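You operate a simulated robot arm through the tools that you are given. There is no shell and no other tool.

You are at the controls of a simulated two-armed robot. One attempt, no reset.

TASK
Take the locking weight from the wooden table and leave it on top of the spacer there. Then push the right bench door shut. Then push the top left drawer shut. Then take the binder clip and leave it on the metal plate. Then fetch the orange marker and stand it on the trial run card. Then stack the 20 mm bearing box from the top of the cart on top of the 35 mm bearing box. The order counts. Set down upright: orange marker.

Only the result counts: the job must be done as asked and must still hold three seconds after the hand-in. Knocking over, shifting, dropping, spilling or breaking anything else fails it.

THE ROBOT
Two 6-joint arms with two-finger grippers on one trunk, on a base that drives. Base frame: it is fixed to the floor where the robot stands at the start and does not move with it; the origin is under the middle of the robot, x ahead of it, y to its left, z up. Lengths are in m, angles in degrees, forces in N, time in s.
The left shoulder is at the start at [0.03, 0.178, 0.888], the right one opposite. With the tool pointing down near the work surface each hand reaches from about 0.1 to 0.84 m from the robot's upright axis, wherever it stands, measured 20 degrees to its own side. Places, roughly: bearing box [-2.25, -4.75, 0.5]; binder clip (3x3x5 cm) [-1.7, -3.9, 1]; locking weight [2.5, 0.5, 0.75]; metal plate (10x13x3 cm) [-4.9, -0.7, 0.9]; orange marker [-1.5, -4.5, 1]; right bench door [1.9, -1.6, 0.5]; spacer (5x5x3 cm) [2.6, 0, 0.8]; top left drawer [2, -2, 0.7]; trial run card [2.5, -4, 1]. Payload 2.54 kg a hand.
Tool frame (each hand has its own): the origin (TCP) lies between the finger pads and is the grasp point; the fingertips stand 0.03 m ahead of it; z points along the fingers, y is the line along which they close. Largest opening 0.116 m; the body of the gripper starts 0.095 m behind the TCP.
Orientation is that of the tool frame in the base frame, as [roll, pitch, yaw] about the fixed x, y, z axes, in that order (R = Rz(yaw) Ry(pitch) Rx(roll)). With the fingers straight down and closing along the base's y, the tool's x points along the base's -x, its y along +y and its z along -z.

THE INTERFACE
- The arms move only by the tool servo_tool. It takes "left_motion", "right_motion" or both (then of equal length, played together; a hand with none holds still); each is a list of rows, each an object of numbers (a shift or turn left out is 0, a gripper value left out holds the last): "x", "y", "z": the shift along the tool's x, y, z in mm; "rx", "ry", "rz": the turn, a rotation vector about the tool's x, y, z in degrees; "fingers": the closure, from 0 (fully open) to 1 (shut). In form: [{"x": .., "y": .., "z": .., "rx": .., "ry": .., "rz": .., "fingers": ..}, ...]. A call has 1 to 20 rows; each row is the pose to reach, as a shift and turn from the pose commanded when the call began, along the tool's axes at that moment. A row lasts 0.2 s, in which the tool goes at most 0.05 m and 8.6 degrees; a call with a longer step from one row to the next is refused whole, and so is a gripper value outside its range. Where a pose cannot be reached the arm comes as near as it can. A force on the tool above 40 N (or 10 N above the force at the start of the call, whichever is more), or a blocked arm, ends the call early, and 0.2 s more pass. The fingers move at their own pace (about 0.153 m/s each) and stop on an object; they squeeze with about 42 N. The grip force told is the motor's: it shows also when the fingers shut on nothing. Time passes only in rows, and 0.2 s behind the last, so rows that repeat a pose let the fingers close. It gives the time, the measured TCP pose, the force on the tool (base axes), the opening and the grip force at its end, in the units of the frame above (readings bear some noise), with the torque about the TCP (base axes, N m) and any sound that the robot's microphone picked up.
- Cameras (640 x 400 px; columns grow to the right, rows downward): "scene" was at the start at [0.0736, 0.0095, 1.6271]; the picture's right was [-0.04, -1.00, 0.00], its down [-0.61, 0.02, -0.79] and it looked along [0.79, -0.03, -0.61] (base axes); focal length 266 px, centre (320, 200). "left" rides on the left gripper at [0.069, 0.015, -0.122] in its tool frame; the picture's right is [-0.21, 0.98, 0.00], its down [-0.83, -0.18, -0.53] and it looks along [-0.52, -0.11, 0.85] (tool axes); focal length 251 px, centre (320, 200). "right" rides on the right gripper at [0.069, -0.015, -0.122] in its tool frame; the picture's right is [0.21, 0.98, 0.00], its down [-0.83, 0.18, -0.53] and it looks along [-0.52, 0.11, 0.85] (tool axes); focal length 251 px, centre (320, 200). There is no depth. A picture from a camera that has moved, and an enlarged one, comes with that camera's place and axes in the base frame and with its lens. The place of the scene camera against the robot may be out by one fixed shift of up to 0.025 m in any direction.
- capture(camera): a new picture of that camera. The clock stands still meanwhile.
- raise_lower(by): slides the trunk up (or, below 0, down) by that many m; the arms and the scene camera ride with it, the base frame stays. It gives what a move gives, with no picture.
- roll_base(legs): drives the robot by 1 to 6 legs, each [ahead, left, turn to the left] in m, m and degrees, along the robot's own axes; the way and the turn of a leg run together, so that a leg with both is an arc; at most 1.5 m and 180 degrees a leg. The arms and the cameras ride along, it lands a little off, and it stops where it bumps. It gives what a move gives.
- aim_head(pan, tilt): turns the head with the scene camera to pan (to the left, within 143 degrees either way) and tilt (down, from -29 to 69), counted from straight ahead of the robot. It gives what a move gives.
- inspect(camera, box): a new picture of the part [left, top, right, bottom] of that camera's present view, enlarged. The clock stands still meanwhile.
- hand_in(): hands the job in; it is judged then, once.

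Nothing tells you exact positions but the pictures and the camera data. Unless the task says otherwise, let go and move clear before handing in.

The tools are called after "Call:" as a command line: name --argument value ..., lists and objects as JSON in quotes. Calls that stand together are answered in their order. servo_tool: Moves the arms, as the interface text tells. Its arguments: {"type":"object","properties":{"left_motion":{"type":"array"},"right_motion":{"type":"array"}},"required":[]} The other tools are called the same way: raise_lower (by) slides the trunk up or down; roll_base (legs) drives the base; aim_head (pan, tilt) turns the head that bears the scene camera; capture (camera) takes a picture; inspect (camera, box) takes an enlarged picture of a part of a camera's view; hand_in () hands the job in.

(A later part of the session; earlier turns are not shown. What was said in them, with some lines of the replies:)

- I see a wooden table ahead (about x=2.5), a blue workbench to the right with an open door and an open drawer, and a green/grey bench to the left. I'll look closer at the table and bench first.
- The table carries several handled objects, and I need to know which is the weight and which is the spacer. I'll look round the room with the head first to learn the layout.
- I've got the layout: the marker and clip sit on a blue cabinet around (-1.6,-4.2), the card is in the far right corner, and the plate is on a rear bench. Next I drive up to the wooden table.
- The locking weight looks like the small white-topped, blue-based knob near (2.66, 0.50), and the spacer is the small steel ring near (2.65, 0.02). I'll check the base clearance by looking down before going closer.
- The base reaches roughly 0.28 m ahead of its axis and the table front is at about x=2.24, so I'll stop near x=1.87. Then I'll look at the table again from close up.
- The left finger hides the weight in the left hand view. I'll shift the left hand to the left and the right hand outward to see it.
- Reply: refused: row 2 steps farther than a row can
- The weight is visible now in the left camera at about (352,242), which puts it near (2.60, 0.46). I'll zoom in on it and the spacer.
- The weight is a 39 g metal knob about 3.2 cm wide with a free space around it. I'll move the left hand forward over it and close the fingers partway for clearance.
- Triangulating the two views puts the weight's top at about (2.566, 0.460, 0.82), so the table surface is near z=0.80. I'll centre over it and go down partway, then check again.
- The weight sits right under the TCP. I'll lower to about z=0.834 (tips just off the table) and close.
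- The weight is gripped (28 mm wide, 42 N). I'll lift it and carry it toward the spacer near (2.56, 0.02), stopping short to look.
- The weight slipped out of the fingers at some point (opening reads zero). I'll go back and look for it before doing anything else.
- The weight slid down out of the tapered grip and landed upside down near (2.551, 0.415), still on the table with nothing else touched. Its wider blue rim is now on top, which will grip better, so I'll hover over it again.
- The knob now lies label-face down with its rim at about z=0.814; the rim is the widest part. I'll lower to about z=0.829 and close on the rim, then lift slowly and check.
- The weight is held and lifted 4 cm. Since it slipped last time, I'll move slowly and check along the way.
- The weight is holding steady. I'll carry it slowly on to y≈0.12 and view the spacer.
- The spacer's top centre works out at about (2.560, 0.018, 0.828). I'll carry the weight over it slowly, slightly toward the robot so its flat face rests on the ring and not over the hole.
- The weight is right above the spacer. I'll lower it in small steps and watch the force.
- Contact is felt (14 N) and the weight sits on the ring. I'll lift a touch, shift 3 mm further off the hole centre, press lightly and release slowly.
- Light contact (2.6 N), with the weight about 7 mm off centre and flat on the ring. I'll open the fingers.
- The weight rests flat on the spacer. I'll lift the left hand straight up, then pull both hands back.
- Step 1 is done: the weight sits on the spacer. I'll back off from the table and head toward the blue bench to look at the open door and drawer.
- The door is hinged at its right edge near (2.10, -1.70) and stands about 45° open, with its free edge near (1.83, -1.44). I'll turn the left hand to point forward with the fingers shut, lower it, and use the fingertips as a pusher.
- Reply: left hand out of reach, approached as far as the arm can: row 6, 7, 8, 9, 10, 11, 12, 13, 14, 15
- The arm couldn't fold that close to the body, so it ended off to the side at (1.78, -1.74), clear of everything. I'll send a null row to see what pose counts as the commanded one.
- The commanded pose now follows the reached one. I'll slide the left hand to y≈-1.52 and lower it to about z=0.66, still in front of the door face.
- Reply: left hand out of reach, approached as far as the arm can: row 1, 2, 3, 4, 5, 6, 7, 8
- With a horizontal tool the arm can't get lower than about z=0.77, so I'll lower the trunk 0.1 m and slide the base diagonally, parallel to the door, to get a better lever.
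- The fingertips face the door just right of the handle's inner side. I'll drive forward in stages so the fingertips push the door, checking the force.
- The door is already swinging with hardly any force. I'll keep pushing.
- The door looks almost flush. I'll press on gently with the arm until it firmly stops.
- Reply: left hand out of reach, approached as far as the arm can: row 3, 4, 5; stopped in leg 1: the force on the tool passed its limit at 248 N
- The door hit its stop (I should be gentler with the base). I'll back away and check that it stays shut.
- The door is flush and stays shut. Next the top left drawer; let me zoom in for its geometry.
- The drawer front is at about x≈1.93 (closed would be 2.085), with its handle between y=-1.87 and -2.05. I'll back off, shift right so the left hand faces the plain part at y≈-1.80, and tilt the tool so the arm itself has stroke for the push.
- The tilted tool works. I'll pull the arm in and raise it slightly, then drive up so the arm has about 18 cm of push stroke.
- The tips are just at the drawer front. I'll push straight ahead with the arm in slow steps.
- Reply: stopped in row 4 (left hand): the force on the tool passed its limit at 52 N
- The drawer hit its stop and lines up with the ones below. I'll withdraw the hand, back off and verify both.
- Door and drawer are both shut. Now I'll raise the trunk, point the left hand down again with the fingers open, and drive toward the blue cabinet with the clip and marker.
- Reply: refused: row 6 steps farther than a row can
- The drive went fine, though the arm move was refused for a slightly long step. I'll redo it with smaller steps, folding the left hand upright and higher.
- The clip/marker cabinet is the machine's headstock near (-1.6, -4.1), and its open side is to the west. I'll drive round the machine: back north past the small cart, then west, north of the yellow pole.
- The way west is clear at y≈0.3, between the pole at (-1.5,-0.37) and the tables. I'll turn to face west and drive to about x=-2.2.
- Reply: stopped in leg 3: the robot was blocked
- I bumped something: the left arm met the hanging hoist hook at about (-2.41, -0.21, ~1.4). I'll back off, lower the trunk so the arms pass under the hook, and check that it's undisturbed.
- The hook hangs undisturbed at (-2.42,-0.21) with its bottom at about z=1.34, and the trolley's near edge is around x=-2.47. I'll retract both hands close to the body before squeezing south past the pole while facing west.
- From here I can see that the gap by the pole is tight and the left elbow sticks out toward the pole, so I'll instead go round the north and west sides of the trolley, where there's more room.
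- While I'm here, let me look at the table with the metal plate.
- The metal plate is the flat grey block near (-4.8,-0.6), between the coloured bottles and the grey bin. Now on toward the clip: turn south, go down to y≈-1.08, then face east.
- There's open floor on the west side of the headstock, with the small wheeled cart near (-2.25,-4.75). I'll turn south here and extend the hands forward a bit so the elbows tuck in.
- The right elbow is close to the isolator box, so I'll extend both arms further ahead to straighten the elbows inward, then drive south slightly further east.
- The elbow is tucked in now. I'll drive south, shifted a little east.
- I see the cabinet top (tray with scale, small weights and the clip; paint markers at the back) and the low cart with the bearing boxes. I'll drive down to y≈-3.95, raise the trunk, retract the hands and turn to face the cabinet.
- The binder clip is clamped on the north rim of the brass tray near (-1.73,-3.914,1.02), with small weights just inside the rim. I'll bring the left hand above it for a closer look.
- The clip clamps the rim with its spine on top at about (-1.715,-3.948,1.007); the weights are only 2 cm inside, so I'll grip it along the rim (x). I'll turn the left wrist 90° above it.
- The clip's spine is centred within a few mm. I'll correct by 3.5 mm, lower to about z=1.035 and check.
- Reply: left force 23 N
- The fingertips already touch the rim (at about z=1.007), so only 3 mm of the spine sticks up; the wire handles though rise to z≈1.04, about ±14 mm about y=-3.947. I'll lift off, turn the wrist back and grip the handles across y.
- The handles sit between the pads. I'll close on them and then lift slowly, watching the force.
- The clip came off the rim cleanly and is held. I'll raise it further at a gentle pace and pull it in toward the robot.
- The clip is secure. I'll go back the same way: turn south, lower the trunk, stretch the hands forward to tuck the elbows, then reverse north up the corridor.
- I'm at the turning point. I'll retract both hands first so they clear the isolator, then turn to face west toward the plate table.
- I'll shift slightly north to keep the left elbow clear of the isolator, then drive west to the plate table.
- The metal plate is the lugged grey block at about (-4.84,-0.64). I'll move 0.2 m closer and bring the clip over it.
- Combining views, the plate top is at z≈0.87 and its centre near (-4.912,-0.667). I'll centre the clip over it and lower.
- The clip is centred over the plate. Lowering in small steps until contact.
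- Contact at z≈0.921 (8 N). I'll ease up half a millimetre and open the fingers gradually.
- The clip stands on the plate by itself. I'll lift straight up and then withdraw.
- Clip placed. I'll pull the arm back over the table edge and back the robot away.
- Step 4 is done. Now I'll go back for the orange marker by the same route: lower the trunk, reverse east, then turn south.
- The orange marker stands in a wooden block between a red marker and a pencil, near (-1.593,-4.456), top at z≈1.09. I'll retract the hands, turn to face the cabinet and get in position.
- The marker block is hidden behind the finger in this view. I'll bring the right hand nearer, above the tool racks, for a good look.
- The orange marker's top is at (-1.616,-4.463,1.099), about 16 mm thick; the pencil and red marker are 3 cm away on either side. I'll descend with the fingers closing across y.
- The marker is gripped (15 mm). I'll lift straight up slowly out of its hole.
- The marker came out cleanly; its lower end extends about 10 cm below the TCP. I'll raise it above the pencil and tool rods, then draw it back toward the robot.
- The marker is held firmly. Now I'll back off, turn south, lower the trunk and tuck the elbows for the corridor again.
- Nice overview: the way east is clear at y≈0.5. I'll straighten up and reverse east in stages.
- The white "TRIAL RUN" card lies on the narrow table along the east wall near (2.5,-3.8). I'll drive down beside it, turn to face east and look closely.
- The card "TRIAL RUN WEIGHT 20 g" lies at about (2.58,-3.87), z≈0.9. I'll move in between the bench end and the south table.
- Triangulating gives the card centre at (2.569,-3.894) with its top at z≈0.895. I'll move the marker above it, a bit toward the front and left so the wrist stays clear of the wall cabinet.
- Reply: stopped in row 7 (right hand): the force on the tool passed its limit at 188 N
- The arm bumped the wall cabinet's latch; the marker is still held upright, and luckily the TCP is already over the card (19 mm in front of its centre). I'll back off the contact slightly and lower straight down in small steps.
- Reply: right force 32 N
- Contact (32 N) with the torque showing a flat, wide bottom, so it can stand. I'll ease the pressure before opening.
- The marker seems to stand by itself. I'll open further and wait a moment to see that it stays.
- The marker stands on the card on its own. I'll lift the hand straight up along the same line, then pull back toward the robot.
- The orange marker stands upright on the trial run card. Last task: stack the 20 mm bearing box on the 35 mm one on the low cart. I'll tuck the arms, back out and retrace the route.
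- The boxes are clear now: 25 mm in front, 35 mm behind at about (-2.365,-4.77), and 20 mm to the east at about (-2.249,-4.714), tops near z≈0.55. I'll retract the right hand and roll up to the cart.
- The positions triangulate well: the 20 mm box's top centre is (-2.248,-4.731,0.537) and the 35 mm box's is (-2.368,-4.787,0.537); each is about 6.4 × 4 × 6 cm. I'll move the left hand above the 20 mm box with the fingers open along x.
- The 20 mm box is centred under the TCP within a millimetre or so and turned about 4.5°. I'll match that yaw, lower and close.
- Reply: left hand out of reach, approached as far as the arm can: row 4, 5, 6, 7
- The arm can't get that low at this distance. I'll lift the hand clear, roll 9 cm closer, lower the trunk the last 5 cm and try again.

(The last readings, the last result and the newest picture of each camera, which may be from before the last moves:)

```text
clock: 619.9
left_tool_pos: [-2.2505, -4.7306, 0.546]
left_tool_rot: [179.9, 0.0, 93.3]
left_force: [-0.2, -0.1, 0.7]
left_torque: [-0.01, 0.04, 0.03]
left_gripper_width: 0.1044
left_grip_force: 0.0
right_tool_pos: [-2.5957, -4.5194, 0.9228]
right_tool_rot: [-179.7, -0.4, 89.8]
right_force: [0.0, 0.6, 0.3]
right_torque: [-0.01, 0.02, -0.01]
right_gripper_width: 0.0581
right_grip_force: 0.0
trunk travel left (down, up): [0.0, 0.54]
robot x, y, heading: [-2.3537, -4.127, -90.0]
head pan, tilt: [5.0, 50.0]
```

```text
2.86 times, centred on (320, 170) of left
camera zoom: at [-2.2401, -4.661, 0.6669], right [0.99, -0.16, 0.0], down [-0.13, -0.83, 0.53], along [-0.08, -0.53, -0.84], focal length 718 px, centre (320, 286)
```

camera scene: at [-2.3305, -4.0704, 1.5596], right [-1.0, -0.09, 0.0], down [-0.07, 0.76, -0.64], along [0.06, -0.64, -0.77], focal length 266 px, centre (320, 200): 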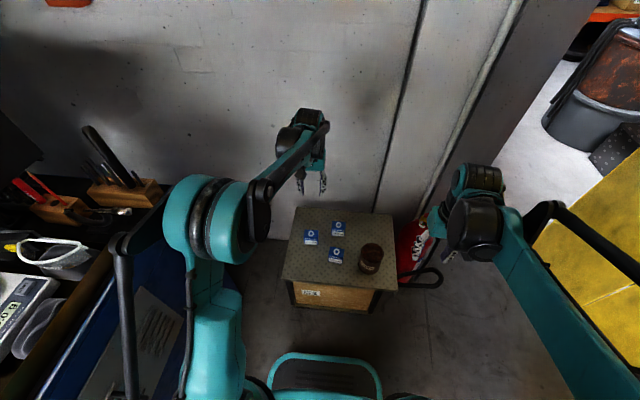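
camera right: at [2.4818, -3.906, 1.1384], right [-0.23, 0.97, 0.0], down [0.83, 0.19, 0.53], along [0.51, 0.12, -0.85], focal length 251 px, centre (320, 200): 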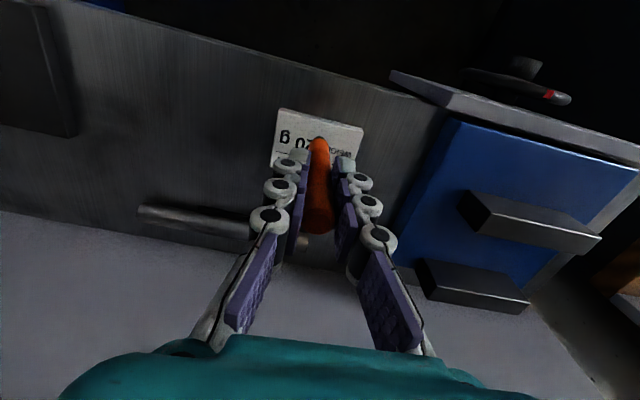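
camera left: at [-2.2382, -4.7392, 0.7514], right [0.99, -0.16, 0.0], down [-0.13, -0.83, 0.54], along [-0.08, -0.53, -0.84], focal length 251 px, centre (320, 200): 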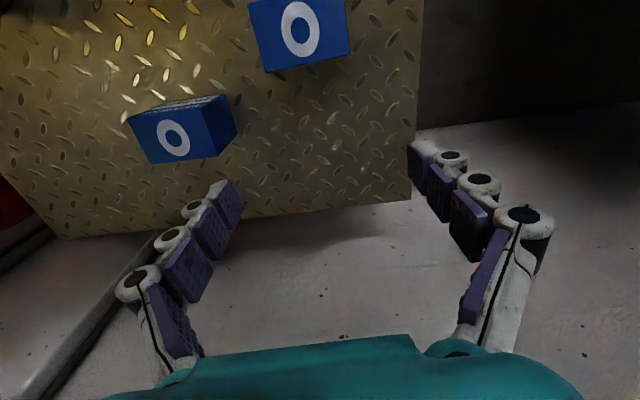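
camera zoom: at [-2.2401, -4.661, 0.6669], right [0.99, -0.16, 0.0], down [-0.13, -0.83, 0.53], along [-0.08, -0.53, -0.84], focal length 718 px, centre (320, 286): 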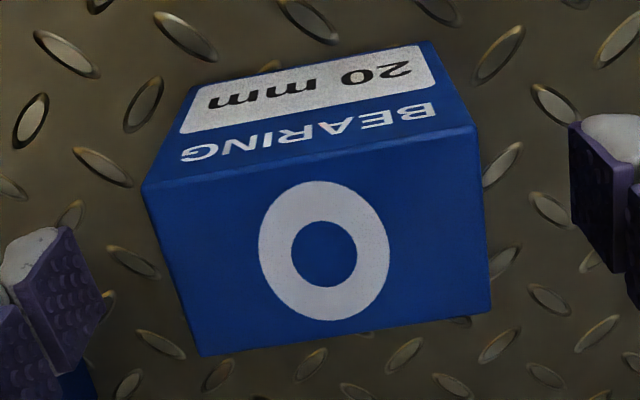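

The hand is now in reach, aligned and centred on the 20 mm box. Lowering the rest and closing.

Call:
servo_tool --left_motion '[{"z": 12, "y": 1, "fingers": 0.1}, {"z": 22, "y": 1}, {"z": 24, "y": 1}, {"z": 24, "y": 1, "fingers": 0.3}, {"z": 24, "y": 1, "fingers": 0.6}, {"z": 24, "y": 1, "fingers": 1}, {"z": 24, "y": 1, "fingers": 1}, {"z": 24, "y": 1, "fingers": 1}]'

Call:
capture --camera "left"

```text
clock: 621.7
left_tool_pos: [-2.248, -4.7324, 0.5198]
left_tool_rot: [179.9, 0.1, 93.3]
left_force: [-0.3, 0.2, 1.3]
left_torque: [0.0, 0.11, -0.02]
left_gripper_width: 0.0627
left_grip_force: 41.3
right_tool_pos: [-2.5952, -4.5187, 0.9217]
right_tool_rot: [-179.8, -0.4, 89.8]
right_force: [-0.7, -0.5, 0.6]
right_torque: [0.0, 0.0, 0.0]
right_gripper_width: 0.0579
right_grip_force: 0.0
trunk travel left (down, up): [0.0, 0.54]
robot x, y, heading: [-2.354, -4.1271, -90.0]
head pan, tilt: [5.0, 50.0]
```

```text
taken
camera left: at [-2.2376, -4.6613, 0.6419], right [0.99, -0.16, 0.0], down [-0.13, -0.83, 0.53], along [-0.08, -0.53, -0.84], focal length 251 px, centre (320, 200)
```

left: 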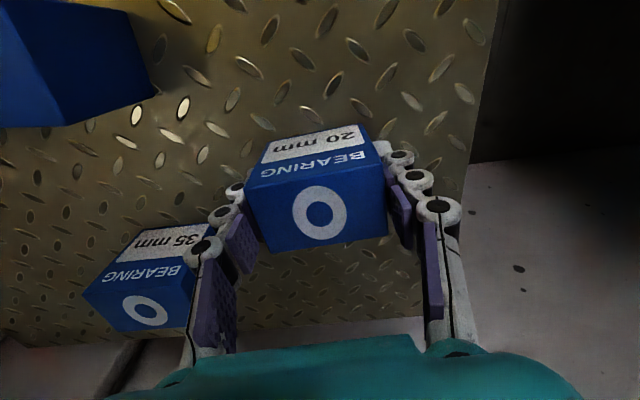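

Gripped (62.7 mm). I'll lift slowly and check.

Call:
servo_tool --left_motion '[{"z": -4, "fingers": 1}, {"z": -10}, {"z": -18}, {"z": -28}, {"z": -40}, {"z": -55}, {"z": -70}, {"z": -85}, {"z": -100}, {"z": -115}, {"z": -125}, {"z": -130}, {"z": -130}]'

Call:
capture --camera "left"

Call:
inspect --camera "scene" --box '[270, 150, 400, 250]'

```text
clock: 624.5
left_tool_pos: [-2.2466, -4.7313, 0.6517]
left_tool_rot: [179.9, 0.1, 93.2]
left_force: [-0.3, -0.4, -0.9]
left_torque: [0.0, 0.0, 0.0]
left_gripper_width: 0.0628
left_grip_force: 41.9
right_tool_pos: [-2.5947, -4.5191, 0.9226]
right_tool_rot: [-179.7, -0.4, 89.8]
right_force: [-0.5, 0.2, -0.7]
right_torque: [0.0, 0.04, 0.02]
right_gripper_width: 0.0581
right_grip_force: 0.0
trunk travel left (down, up): [0.0, 0.54]
robot x, y, heading: [-2.3565, -4.125, -89.9]
head pan, tilt: [5.0, 50.0]
```

```text
taken
camera left: at [-2.2366, -4.6614, 0.7723], right [0.99, -0.16, 0.0], down [-0.13, -0.83, 0.53], along [-0.08, -0.53, -0.84], focal length 251 px, centre (320, 200)
```

left: 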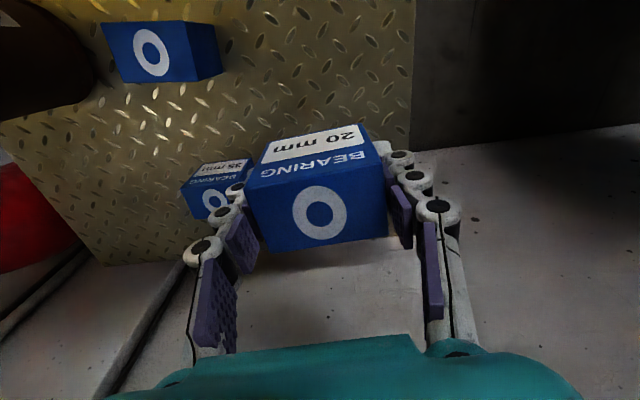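

```text
4.00 times, centred on (335, 200) of scene
camera zoom: at [-2.3305, -4.1602, 1.5097], right [-1.0, -0.09, 0.0], down [-0.07, 0.76, -0.64], along [0.06, -0.64, -0.77], focal length 1065 px, centre (260, 200)
```

zoom: 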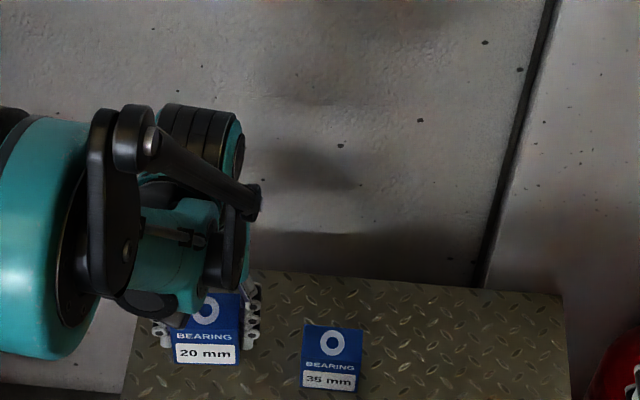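

Call:
inspect --camera "left" --box '[170, 140, 266, 230]'

Call:
inspect --camera "scene" --box '[320, 210, 384, 260]'

```text
4.44 times, centred on (218, 185) of left
camera zoom: at [-2.2366, -4.6614, 0.7723], right [0.99, -0.16, 0.0], down [-0.13, -0.83, 0.53], along [-0.08, -0.53, -0.84], focal length 1118 px, centre (773, 267)
```

zoom: 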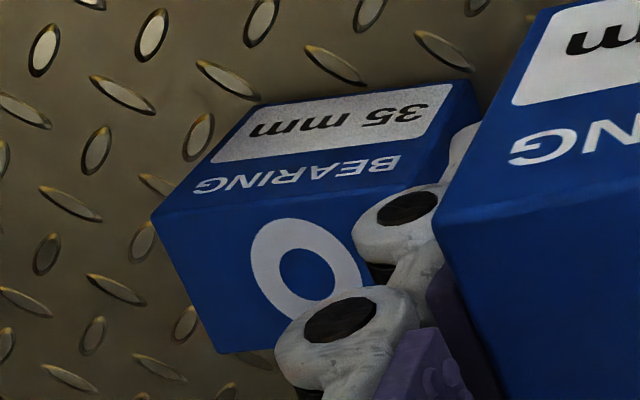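

```text
8.00 times, centred on (352, 235) of scene
camera zoom: at [-2.3305, -4.1602, 1.5097], right [-1.0, -0.09, 0.0], down [-0.07, 0.76, -0.64], along [0.06, -0.64, -0.77], focal length 2131 px, centre (64, -80)
```

zoom: 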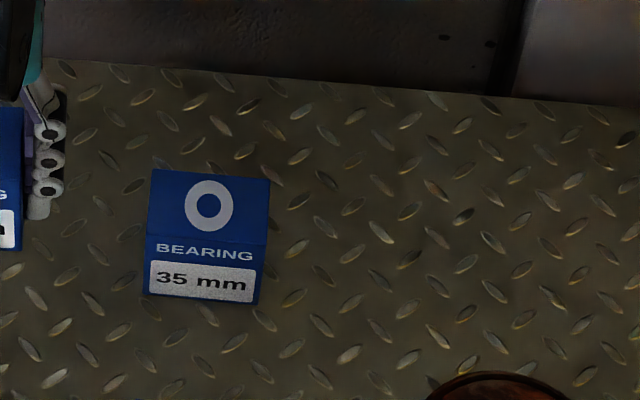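

The 20 mm box is held. I'll carry it over the 35 mm box at about (-2.370,-4.787) and turn it about 4.5° to line up with it.

Call:
servo_tool --left_motion '[{"x": -4, "y": -10, "rz": 0.5, "fingers": 1}, {"x": -10, "y": -26, "rz": 1.2}, {"x": -17, "y": -44, "rz": 2}, {"x": -24, "y": -62, "rz": 2.8}, {"x": -31, "y": -80, "rz": 3.5}, {"x": -37, "y": -97, "rz": 4}, {"x": -43, "y": -112, "rz": 4.5}, {"x": -46, "y": -121, "rz": 4.5}, {"x": -47.7, "y": -126, "rz": 4.5}, {"x": -47.7, "y": -126, "rz": 4.5}]'

Call:
capture --camera "left"

Call:
inspect --camera "scene" --box '[300, 190, 396, 260]'

```text
clock: 626.7
left_tool_pos: [-2.3705, -4.7864, 0.6503]
left_tool_rot: [179.9, 0.1, 88.8]
left_force: [-0.5, -0.5, -1.9]
left_torque: [-0.01, 0.01, 0.02]
left_gripper_width: 0.0629
left_grip_force: 42.2
right_tool_pos: [-2.5955, -4.52, 0.9226]
right_tool_rot: [-179.6, -0.5, 89.8]
right_force: [0.5, -0.2, -0.6]
right_torque: [-0.03, 0.02, -0.03]
right_gripper_width: 0.058
right_grip_force: 0.1
trunk travel left (down, up): [0.0, 0.54]
robot x, y, heading: [-2.3567, -4.1262, -90.0]
head pan, tilt: [5.0, 50.0]
```

```text
taken
camera left: at [-2.3548, -4.7169, 0.7709], right [0.97, -0.23, 0.0], down [-0.2, -0.82, 0.53], along [-0.12, -0.52, -0.85], focal length 251 px, centre (320, 200)
```

left: 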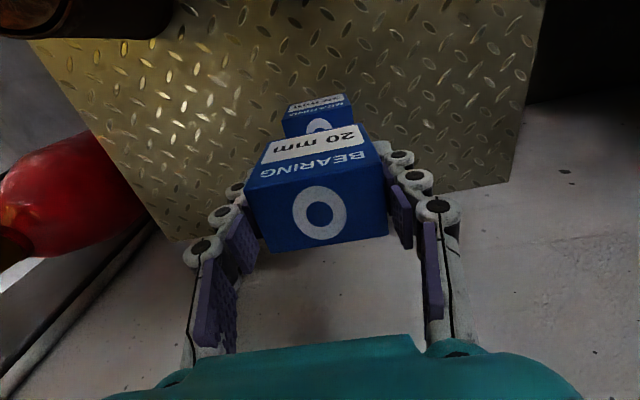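

```text
5.71 times, centred on (348, 225) of scene
camera zoom: at [-2.3306, -4.1602, 1.5097], right [-1.0, -0.09, 0.0], down [-0.07, 0.76, -0.64], along [0.06, -0.64, -0.77], focal length 1522 px, centre (160, 57)
```

zoom: 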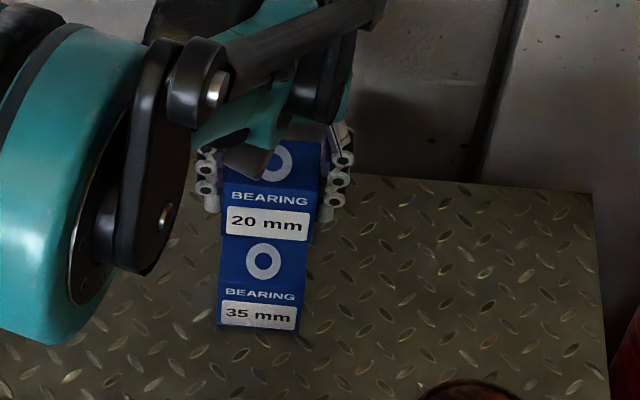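

Call:
inspect --camera "left" --box '[256, 80, 400, 170]'

```text
4.44 times, centred on (328, 125) of left
camera zoom: at [-2.3548, -4.7169, 0.7709], right [0.97, -0.23, 0.0], down [-0.2, -0.82, 0.53], along [-0.12, -0.52, -0.85], focal length 1118 px, centre (284, 533)
```

zoom: 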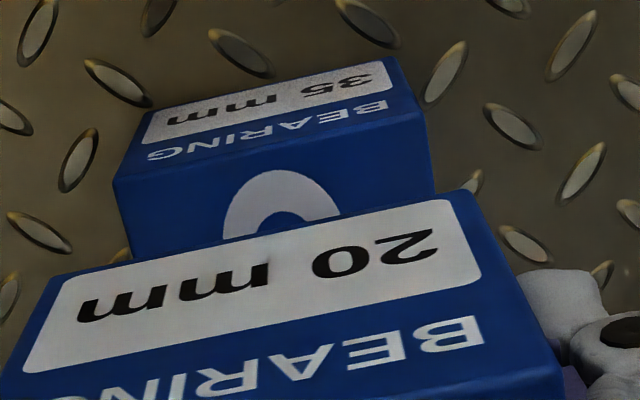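

It's aligned with the 35 mm box to within a millimetre or two. Lowering now, slowly near contact.

Call:
servo_tool --left_motion '[{"z": 5, "fingers": 1}, {"z": 15}, {"z": 25}, {"z": 35}, {"z": 45}, {"z": 53}, {"z": 58}, {"z": 61}, {"z": 61}]'

Call:
inspect --camera "scene" --box '[316, 210, 380, 260]'

```text
clock: 628.7
left_tool_pos: [-2.3719, -4.7851, 0.5908]
left_tool_rot: [179.9, 0.1, 88.9]
left_force: [-0.5, -0.4, -1.4]
left_torque: [-0.04, 0.02, -0.02]
left_gripper_width: 0.0629
left_grip_force: 41.7
right_tool_pos: [-2.596, -4.5186, 0.9218]
right_tool_rot: [-179.8, -0.4, 89.8]
right_force: [0.3, 0.2, 0.1]
right_torque: [-0.01, 0.0, -0.01]
right_gripper_width: 0.0579
right_grip_force: 0.0
trunk travel left (down, up): [0.0, 0.54]
robot x, y, heading: [-2.3553, -4.1271, -90.1]
head pan, tilt: [5.0, 50.0]
```

```text
8.00 times, centred on (348, 235) of scene
camera zoom: at [-2.3306, -4.1602, 1.5097], right [-1.0, -0.09, 0.0], down [-0.07, 0.76, -0.64], along [0.06, -0.64, -0.77], focal length 2131 px, centre (96, -80)
```

zoom: 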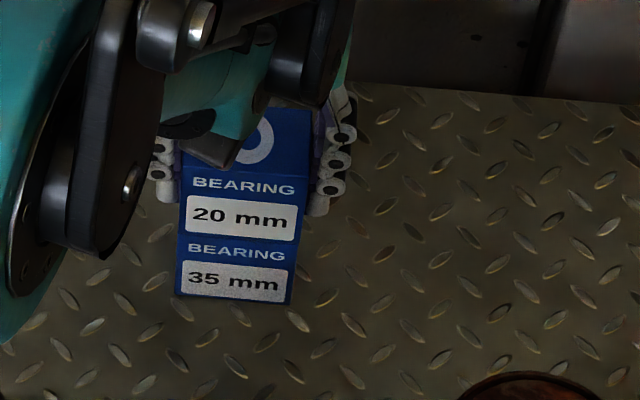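

Call:
servo_tool --left_motion '[{"z": 2, "fingers": 1}, {"z": 4}, {"z": 6}, {"z": 8}, {"z": 8}]'

Call:
inspect --camera "scene" --box '[316, 210, 380, 260]'

```text
clock: 629.9
left_tool_pos: [-2.3717, -4.784, 0.5843]
left_tool_rot: [179.9, 0.3, 88.9]
left_force: [-0.6, -9.6, 32.8]
left_torque: [-0.24, 0.01, -0.02]
left_gripper_width: 0.0631
left_grip_force: 41.8
right_tool_pos: [-2.5937, -4.5175, 0.9231]
right_tool_rot: [-179.8, -0.3, 89.8]
right_force: [-0.2, -0.2, 0.4]
right_torque: [0.01, -0.02, -0.01]
right_gripper_width: 0.0581
right_grip_force: 0.0
trunk travel left (down, up): [0.0, 0.54]
robot x, y, heading: [-2.3542, -4.1289, -90.1]
head pan, tilt: [5.0, 50.0]
```

```text
8.00 times, centred on (348, 235) of scene
camera zoom: at [-2.3306, -4.1573, 1.51], right [-1.0, -0.09, 0.0], down [-0.07, 0.76, -0.64], along [0.06, -0.64, -0.76], focal length 2131 px, centre (96, -80)
```

zoom: 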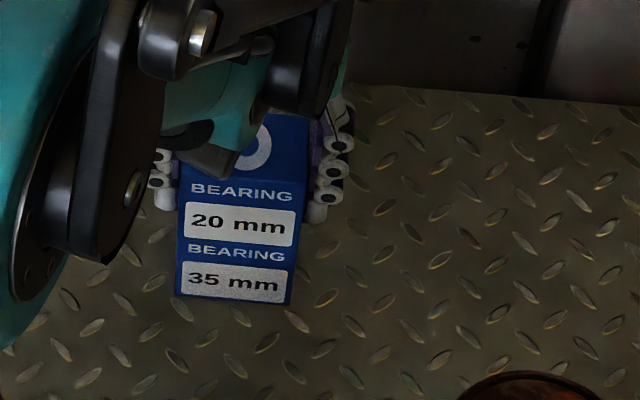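

Contact. I'll ease the pressure and then release.

Call:
servo_tool --left_motion '[{"z": -1, "fingers": 1}, {"z": -2}, {"z": -2.6}, {"z": -2.6}]'

```text
clock: 630.9
left_tool_pos: [-2.3714, -4.7857, 0.5841]
left_tool_rot: [180.0, 0.0, 88.8]
left_force: [-0.4, -0.9, 0.4]
left_torque: [0.0, 0.0, 0.0]
left_gripper_width: 0.0628
left_grip_force: 41.9
right_tool_pos: [-2.5942, -4.5188, 0.9216]
right_tool_rot: [-179.7, -0.5, 89.7]
right_force: [0.1, 0.2, -0.2]
right_torque: [-0.02, -0.02, 0.03]
right_gripper_width: 0.0582
right_grip_force: 0.1
trunk travel left (down, up): [0.0, 0.54]
robot x, y, heading: [-2.3543, -4.125, -90.0]
head pan, tilt: [5.0, 50.0]
```

Call:
servo_tool --left_motion '[{"z": 0.7, "fingers": 1}, {"z": 0.7, "fingers": 1}, {"z": 0.7, "fingers": 0.45}, {"z": 0.7, "fingers": 0.42}, {"z": 0.7, "fingers": 0.38}, {"z": 0.7, "fingers": 0.34}, {"z": 0.7, "fingers": 0.3}, {"z": 0.7, "fingers": 0.25}, {"z": 0.7, "fingers": 0.2}, {"z": 0.7, "fingers": 0.15}, {"z": 0.7, "fingers": 0.15}]'

Call:
capture --camera "left"

Call:
inspect --camera "scene" --box '[316, 210, 380, 260]'

```text
clock: 633.3
left_tool_pos: [-2.3711, -4.7857, 0.5833]
left_tool_rot: [179.9, 0.1, 88.8]
left_force: [0.5, -0.3, 0.4]
left_torque: [-0.01, 0.02, 0.01]
left_gripper_width: 0.0986
left_grip_force: 0.1
right_tool_pos: [-2.5947, -4.5173, 0.922]
right_tool_rot: [-179.7, -0.4, 89.8]
right_force: [0.4, -0.6, 0.7]
right_torque: [0.03, 0.02, 0.03]
right_gripper_width: 0.0579
right_grip_force: 0.2
trunk travel left (down, up): [0.0, 0.54]
robot x, y, heading: [-2.3548, -4.124, -89.9]
head pan, tilt: [5.0, 50.0]
```

```text
taken
camera left: at [-2.3546, -4.7168, 0.7045], right [0.97, -0.23, 0.0], down [-0.2, -0.82, 0.53], along [-0.12, -0.52, -0.85], focal length 251 px, centre (320, 200)
```

left: 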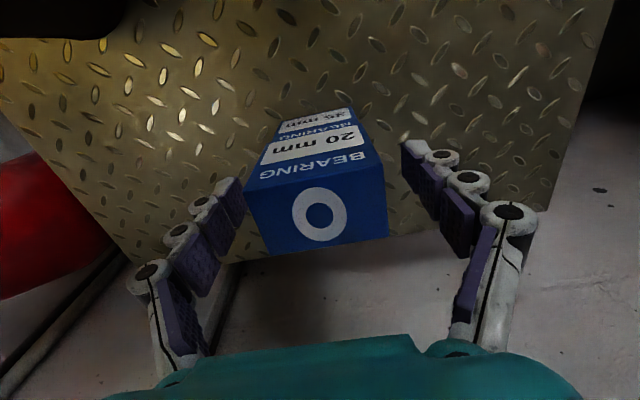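

```text
8.00 times, centred on (348, 235) of scene
camera zoom: at [-2.3306, -4.1601, 1.5097], right [-1.0, -0.09, 0.0], down [-0.07, 0.76, -0.64], along [0.06, -0.64, -0.77], focal length 2131 px, centre (96, -80)
```

zoom: 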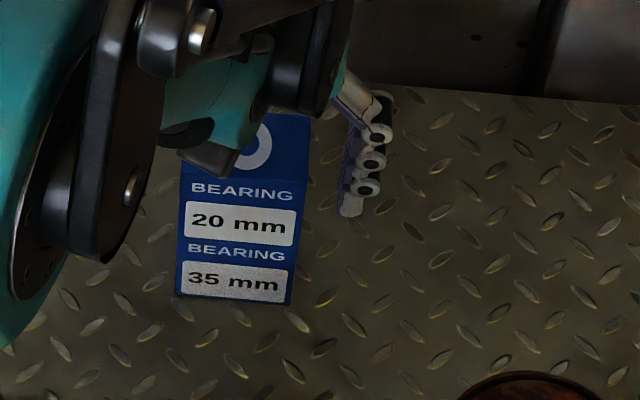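

The boxes are stacked and free of the fingers. I'll lift the hand straight up and back off to check the result.

Call:
servo_tool --left_motion '[{"z": -10, "fingers": 0.1}, {"z": -30}, {"z": -60}, {"z": -100}, {"z": -145}, {"z": -190}, {"z": -235}, {"z": -280}, {"z": -320}, {"z": -320, "x": 40}, {"z": -320, "x": 80}, {"z": -320, "x": 120}, {"z": -320, "x": 160}]'

Call:
roll_base --legs '[[-0.3, 0, 0]]'

Call:
capture --camera "scene"

Call:
inspect --camera "scene" --box '[270, 150, 400, 240]'

```text
clock: 636.1
left_tool_pos: [-2.3705, -4.6256, 0.902]
left_tool_rot: [179.8, 0.1, 88.9]
left_force: [0.2, 0.3, 1.1]
left_torque: [-0.03, -0.01, 0.02]
left_gripper_width: 0.1046
left_grip_force: 0.1
right_tool_pos: [-2.5946, -4.5186, 0.9229]
right_tool_rot: [-179.6, -0.4, 89.8]
right_force: [-0.2, 0.5, -0.5]
right_torque: [-0.04, 0.01, 0.04]
right_gripper_width: 0.058
right_grip_force: 0.0
trunk travel left (down, up): [0.0, 0.54]
robot x, y, heading: [-2.3562, -4.1264, -90.2]
head pan, tilt: [5.0, 50.0]
```

```text
clock: 638.2
left_tool_pos: [-2.3724, -4.3215, 0.9019]
left_tool_rot: [179.9, 0.1, 88.5]
left_force: [-0.1, -0.2, -0.3]
left_torque: [-0.06, -0.01, -0.01]
left_gripper_width: 0.1045
left_grip_force: 0.0
right_tool_pos: [-2.5965, -4.2123, 0.9226]
right_tool_rot: [-179.7, -0.4, 89.5]
right_force: [0.2, -0.6, -0.5]
right_torque: [-0.05, -0.01, 0.01]
right_gripper_width: 0.058
right_grip_force: 0.0
trunk travel left (down, up): [0.0, 0.54]
robot x, y, heading: [-2.3571, -3.8222, -90.0]
head pan, tilt: [5.0, 50.0]
```

```text
taken
camera scene: at [-2.3299, -3.8541, 1.5097], right [-1.0, -0.08, 0.0], down [-0.06, 0.76, -0.64], along [0.05, -0.64, -0.77], focal length 266 px, centre (320, 200)
```

scene: 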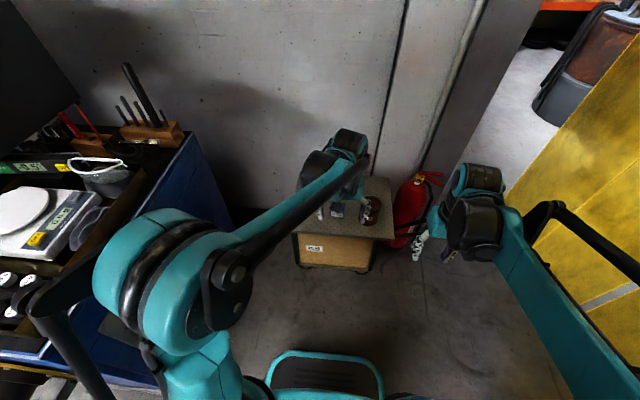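

```text
4.44 times, centred on (335, 195) of scene
camera zoom: at [-2.3299, -3.8541, 1.5097], right [-1.0, -0.08, 0.0], down [-0.06, 0.76, -0.64], along [0.05, -0.64, -0.77], focal length 1184 px, centre (253, 222)
```

zoom: 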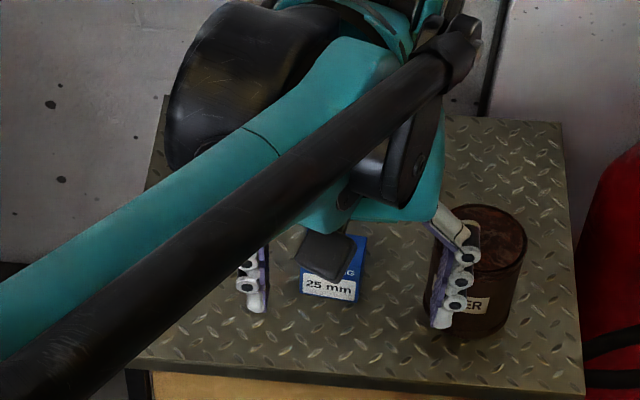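

Call:
capture --camera "left"

Call:
servo_tool --left_motion '[{"y": 40, "x": 20}, {"y": 80, "x": 40}, {"y": 120, "x": 60}, {"y": 150, "x": 90}]'

Call:
inspect --camera "scene" --box '[270, 150, 400, 260]'

```text
taken
camera left: at [-2.3553, -4.253, 1.0236], right [0.97, -0.24, 0.0], down [-0.2, -0.82, 0.54], along [-0.13, -0.52, -0.84], focal length 251 px, centre (320, 200)
```

left: 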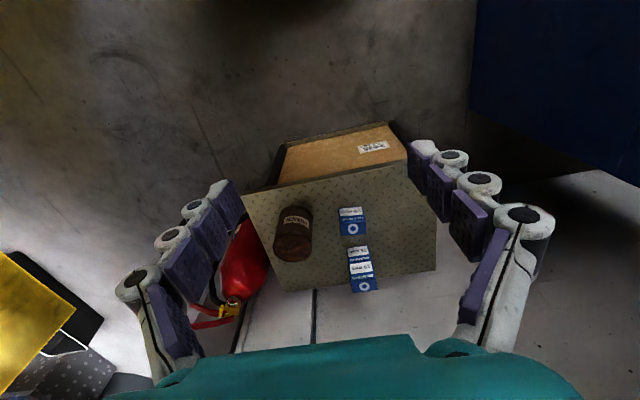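

```text
clock: 639.2
left_tool_pos: [-2.2163, -4.2347, 0.9035]
left_tool_rot: [180.0, 0.1, 88.5]
left_force: [0.4, 0.2, -0.1]
left_torque: [0.01, -0.01, 0.0]
left_gripper_width: 0.1045
left_grip_force: 0.1
right_tool_pos: [-2.5964, -4.2122, 0.9217]
right_tool_rot: [-179.7, -0.4, 89.4]
right_force: [0.2, -0.6, 0.1]
right_torque: [0.03, -0.01, 0.01]
right_gripper_width: 0.0579
right_grip_force: 0.0
trunk travel left (down, up): [0.0, 0.54]
robot x, y, heading: [-2.3536, -3.8202, -90.4]
head pan, tilt: [5.0, 50.0]
```

```text
3.64 times, centred on (335, 205) of scene
camera zoom: at [-2.3295, -3.8542, 1.5097], right [-1.0, -0.08, 0.0], down [-0.06, 0.76, -0.64], along [0.05, -0.64, -0.77], focal length 968 px, centre (266, 182)
```

zoom: 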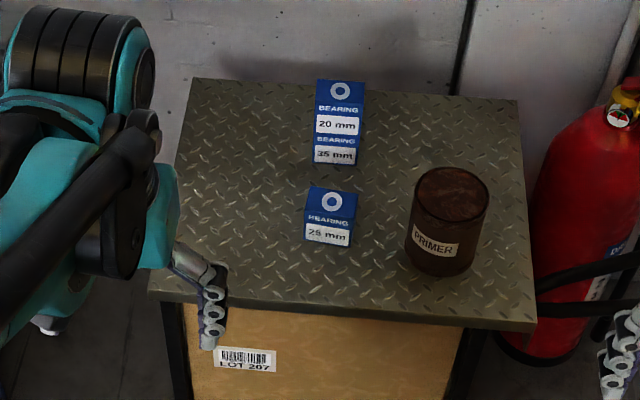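

All six steps are done. The 20 mm box sits squarely on the 35 mm box, the hands are clear, and the weight, door, drawer, clip and marker were all in place when I last saw them. I'm handing in.

Call:
hand_in

```text
The job is handed in.
```

I did all six steps in the order you gave and handed the job in. I don't have the judging result.

| Step | How I left it |
|---|---|
| Locking weight | On top of the spacer, upside down |
| Right bench door | Pushed shut and flush; stayed shut when I backed off |
| Top left drawer | Pushed shut, level with the drawers below it |
| Binder clip | Standing on the metal plate |
| Orange marker | Standing upright on the trial run card, tip down as it was in its holder |
| 20 mm bearing box | Squarely on the 35 mm box on the cart |

Some things went less than cleanly and could count against it:

- **Weight:** it slipped out of the gripper once, landed upside down on the table and was picked up again. I placed it about 7 mm off the spacer's centre so it rests on the ring, not over the hole.
- **Bench door:** I closed it with the base, and it hit its stop with a force spike of 248 N.
- **Hoist hook:** the left arm bumped the hanging hook once. It looked undisturbed afterwards.
- **Wall cabinet:** the right arm hit the wall cabinet, probably its latch, beside the trial run card at 188 N while carrying the marker. I saw no damage, but I can't rule out that the latch moved.

I saw each item in place right after doing it. I did not go back to recheck the earlier ones just before handing in.
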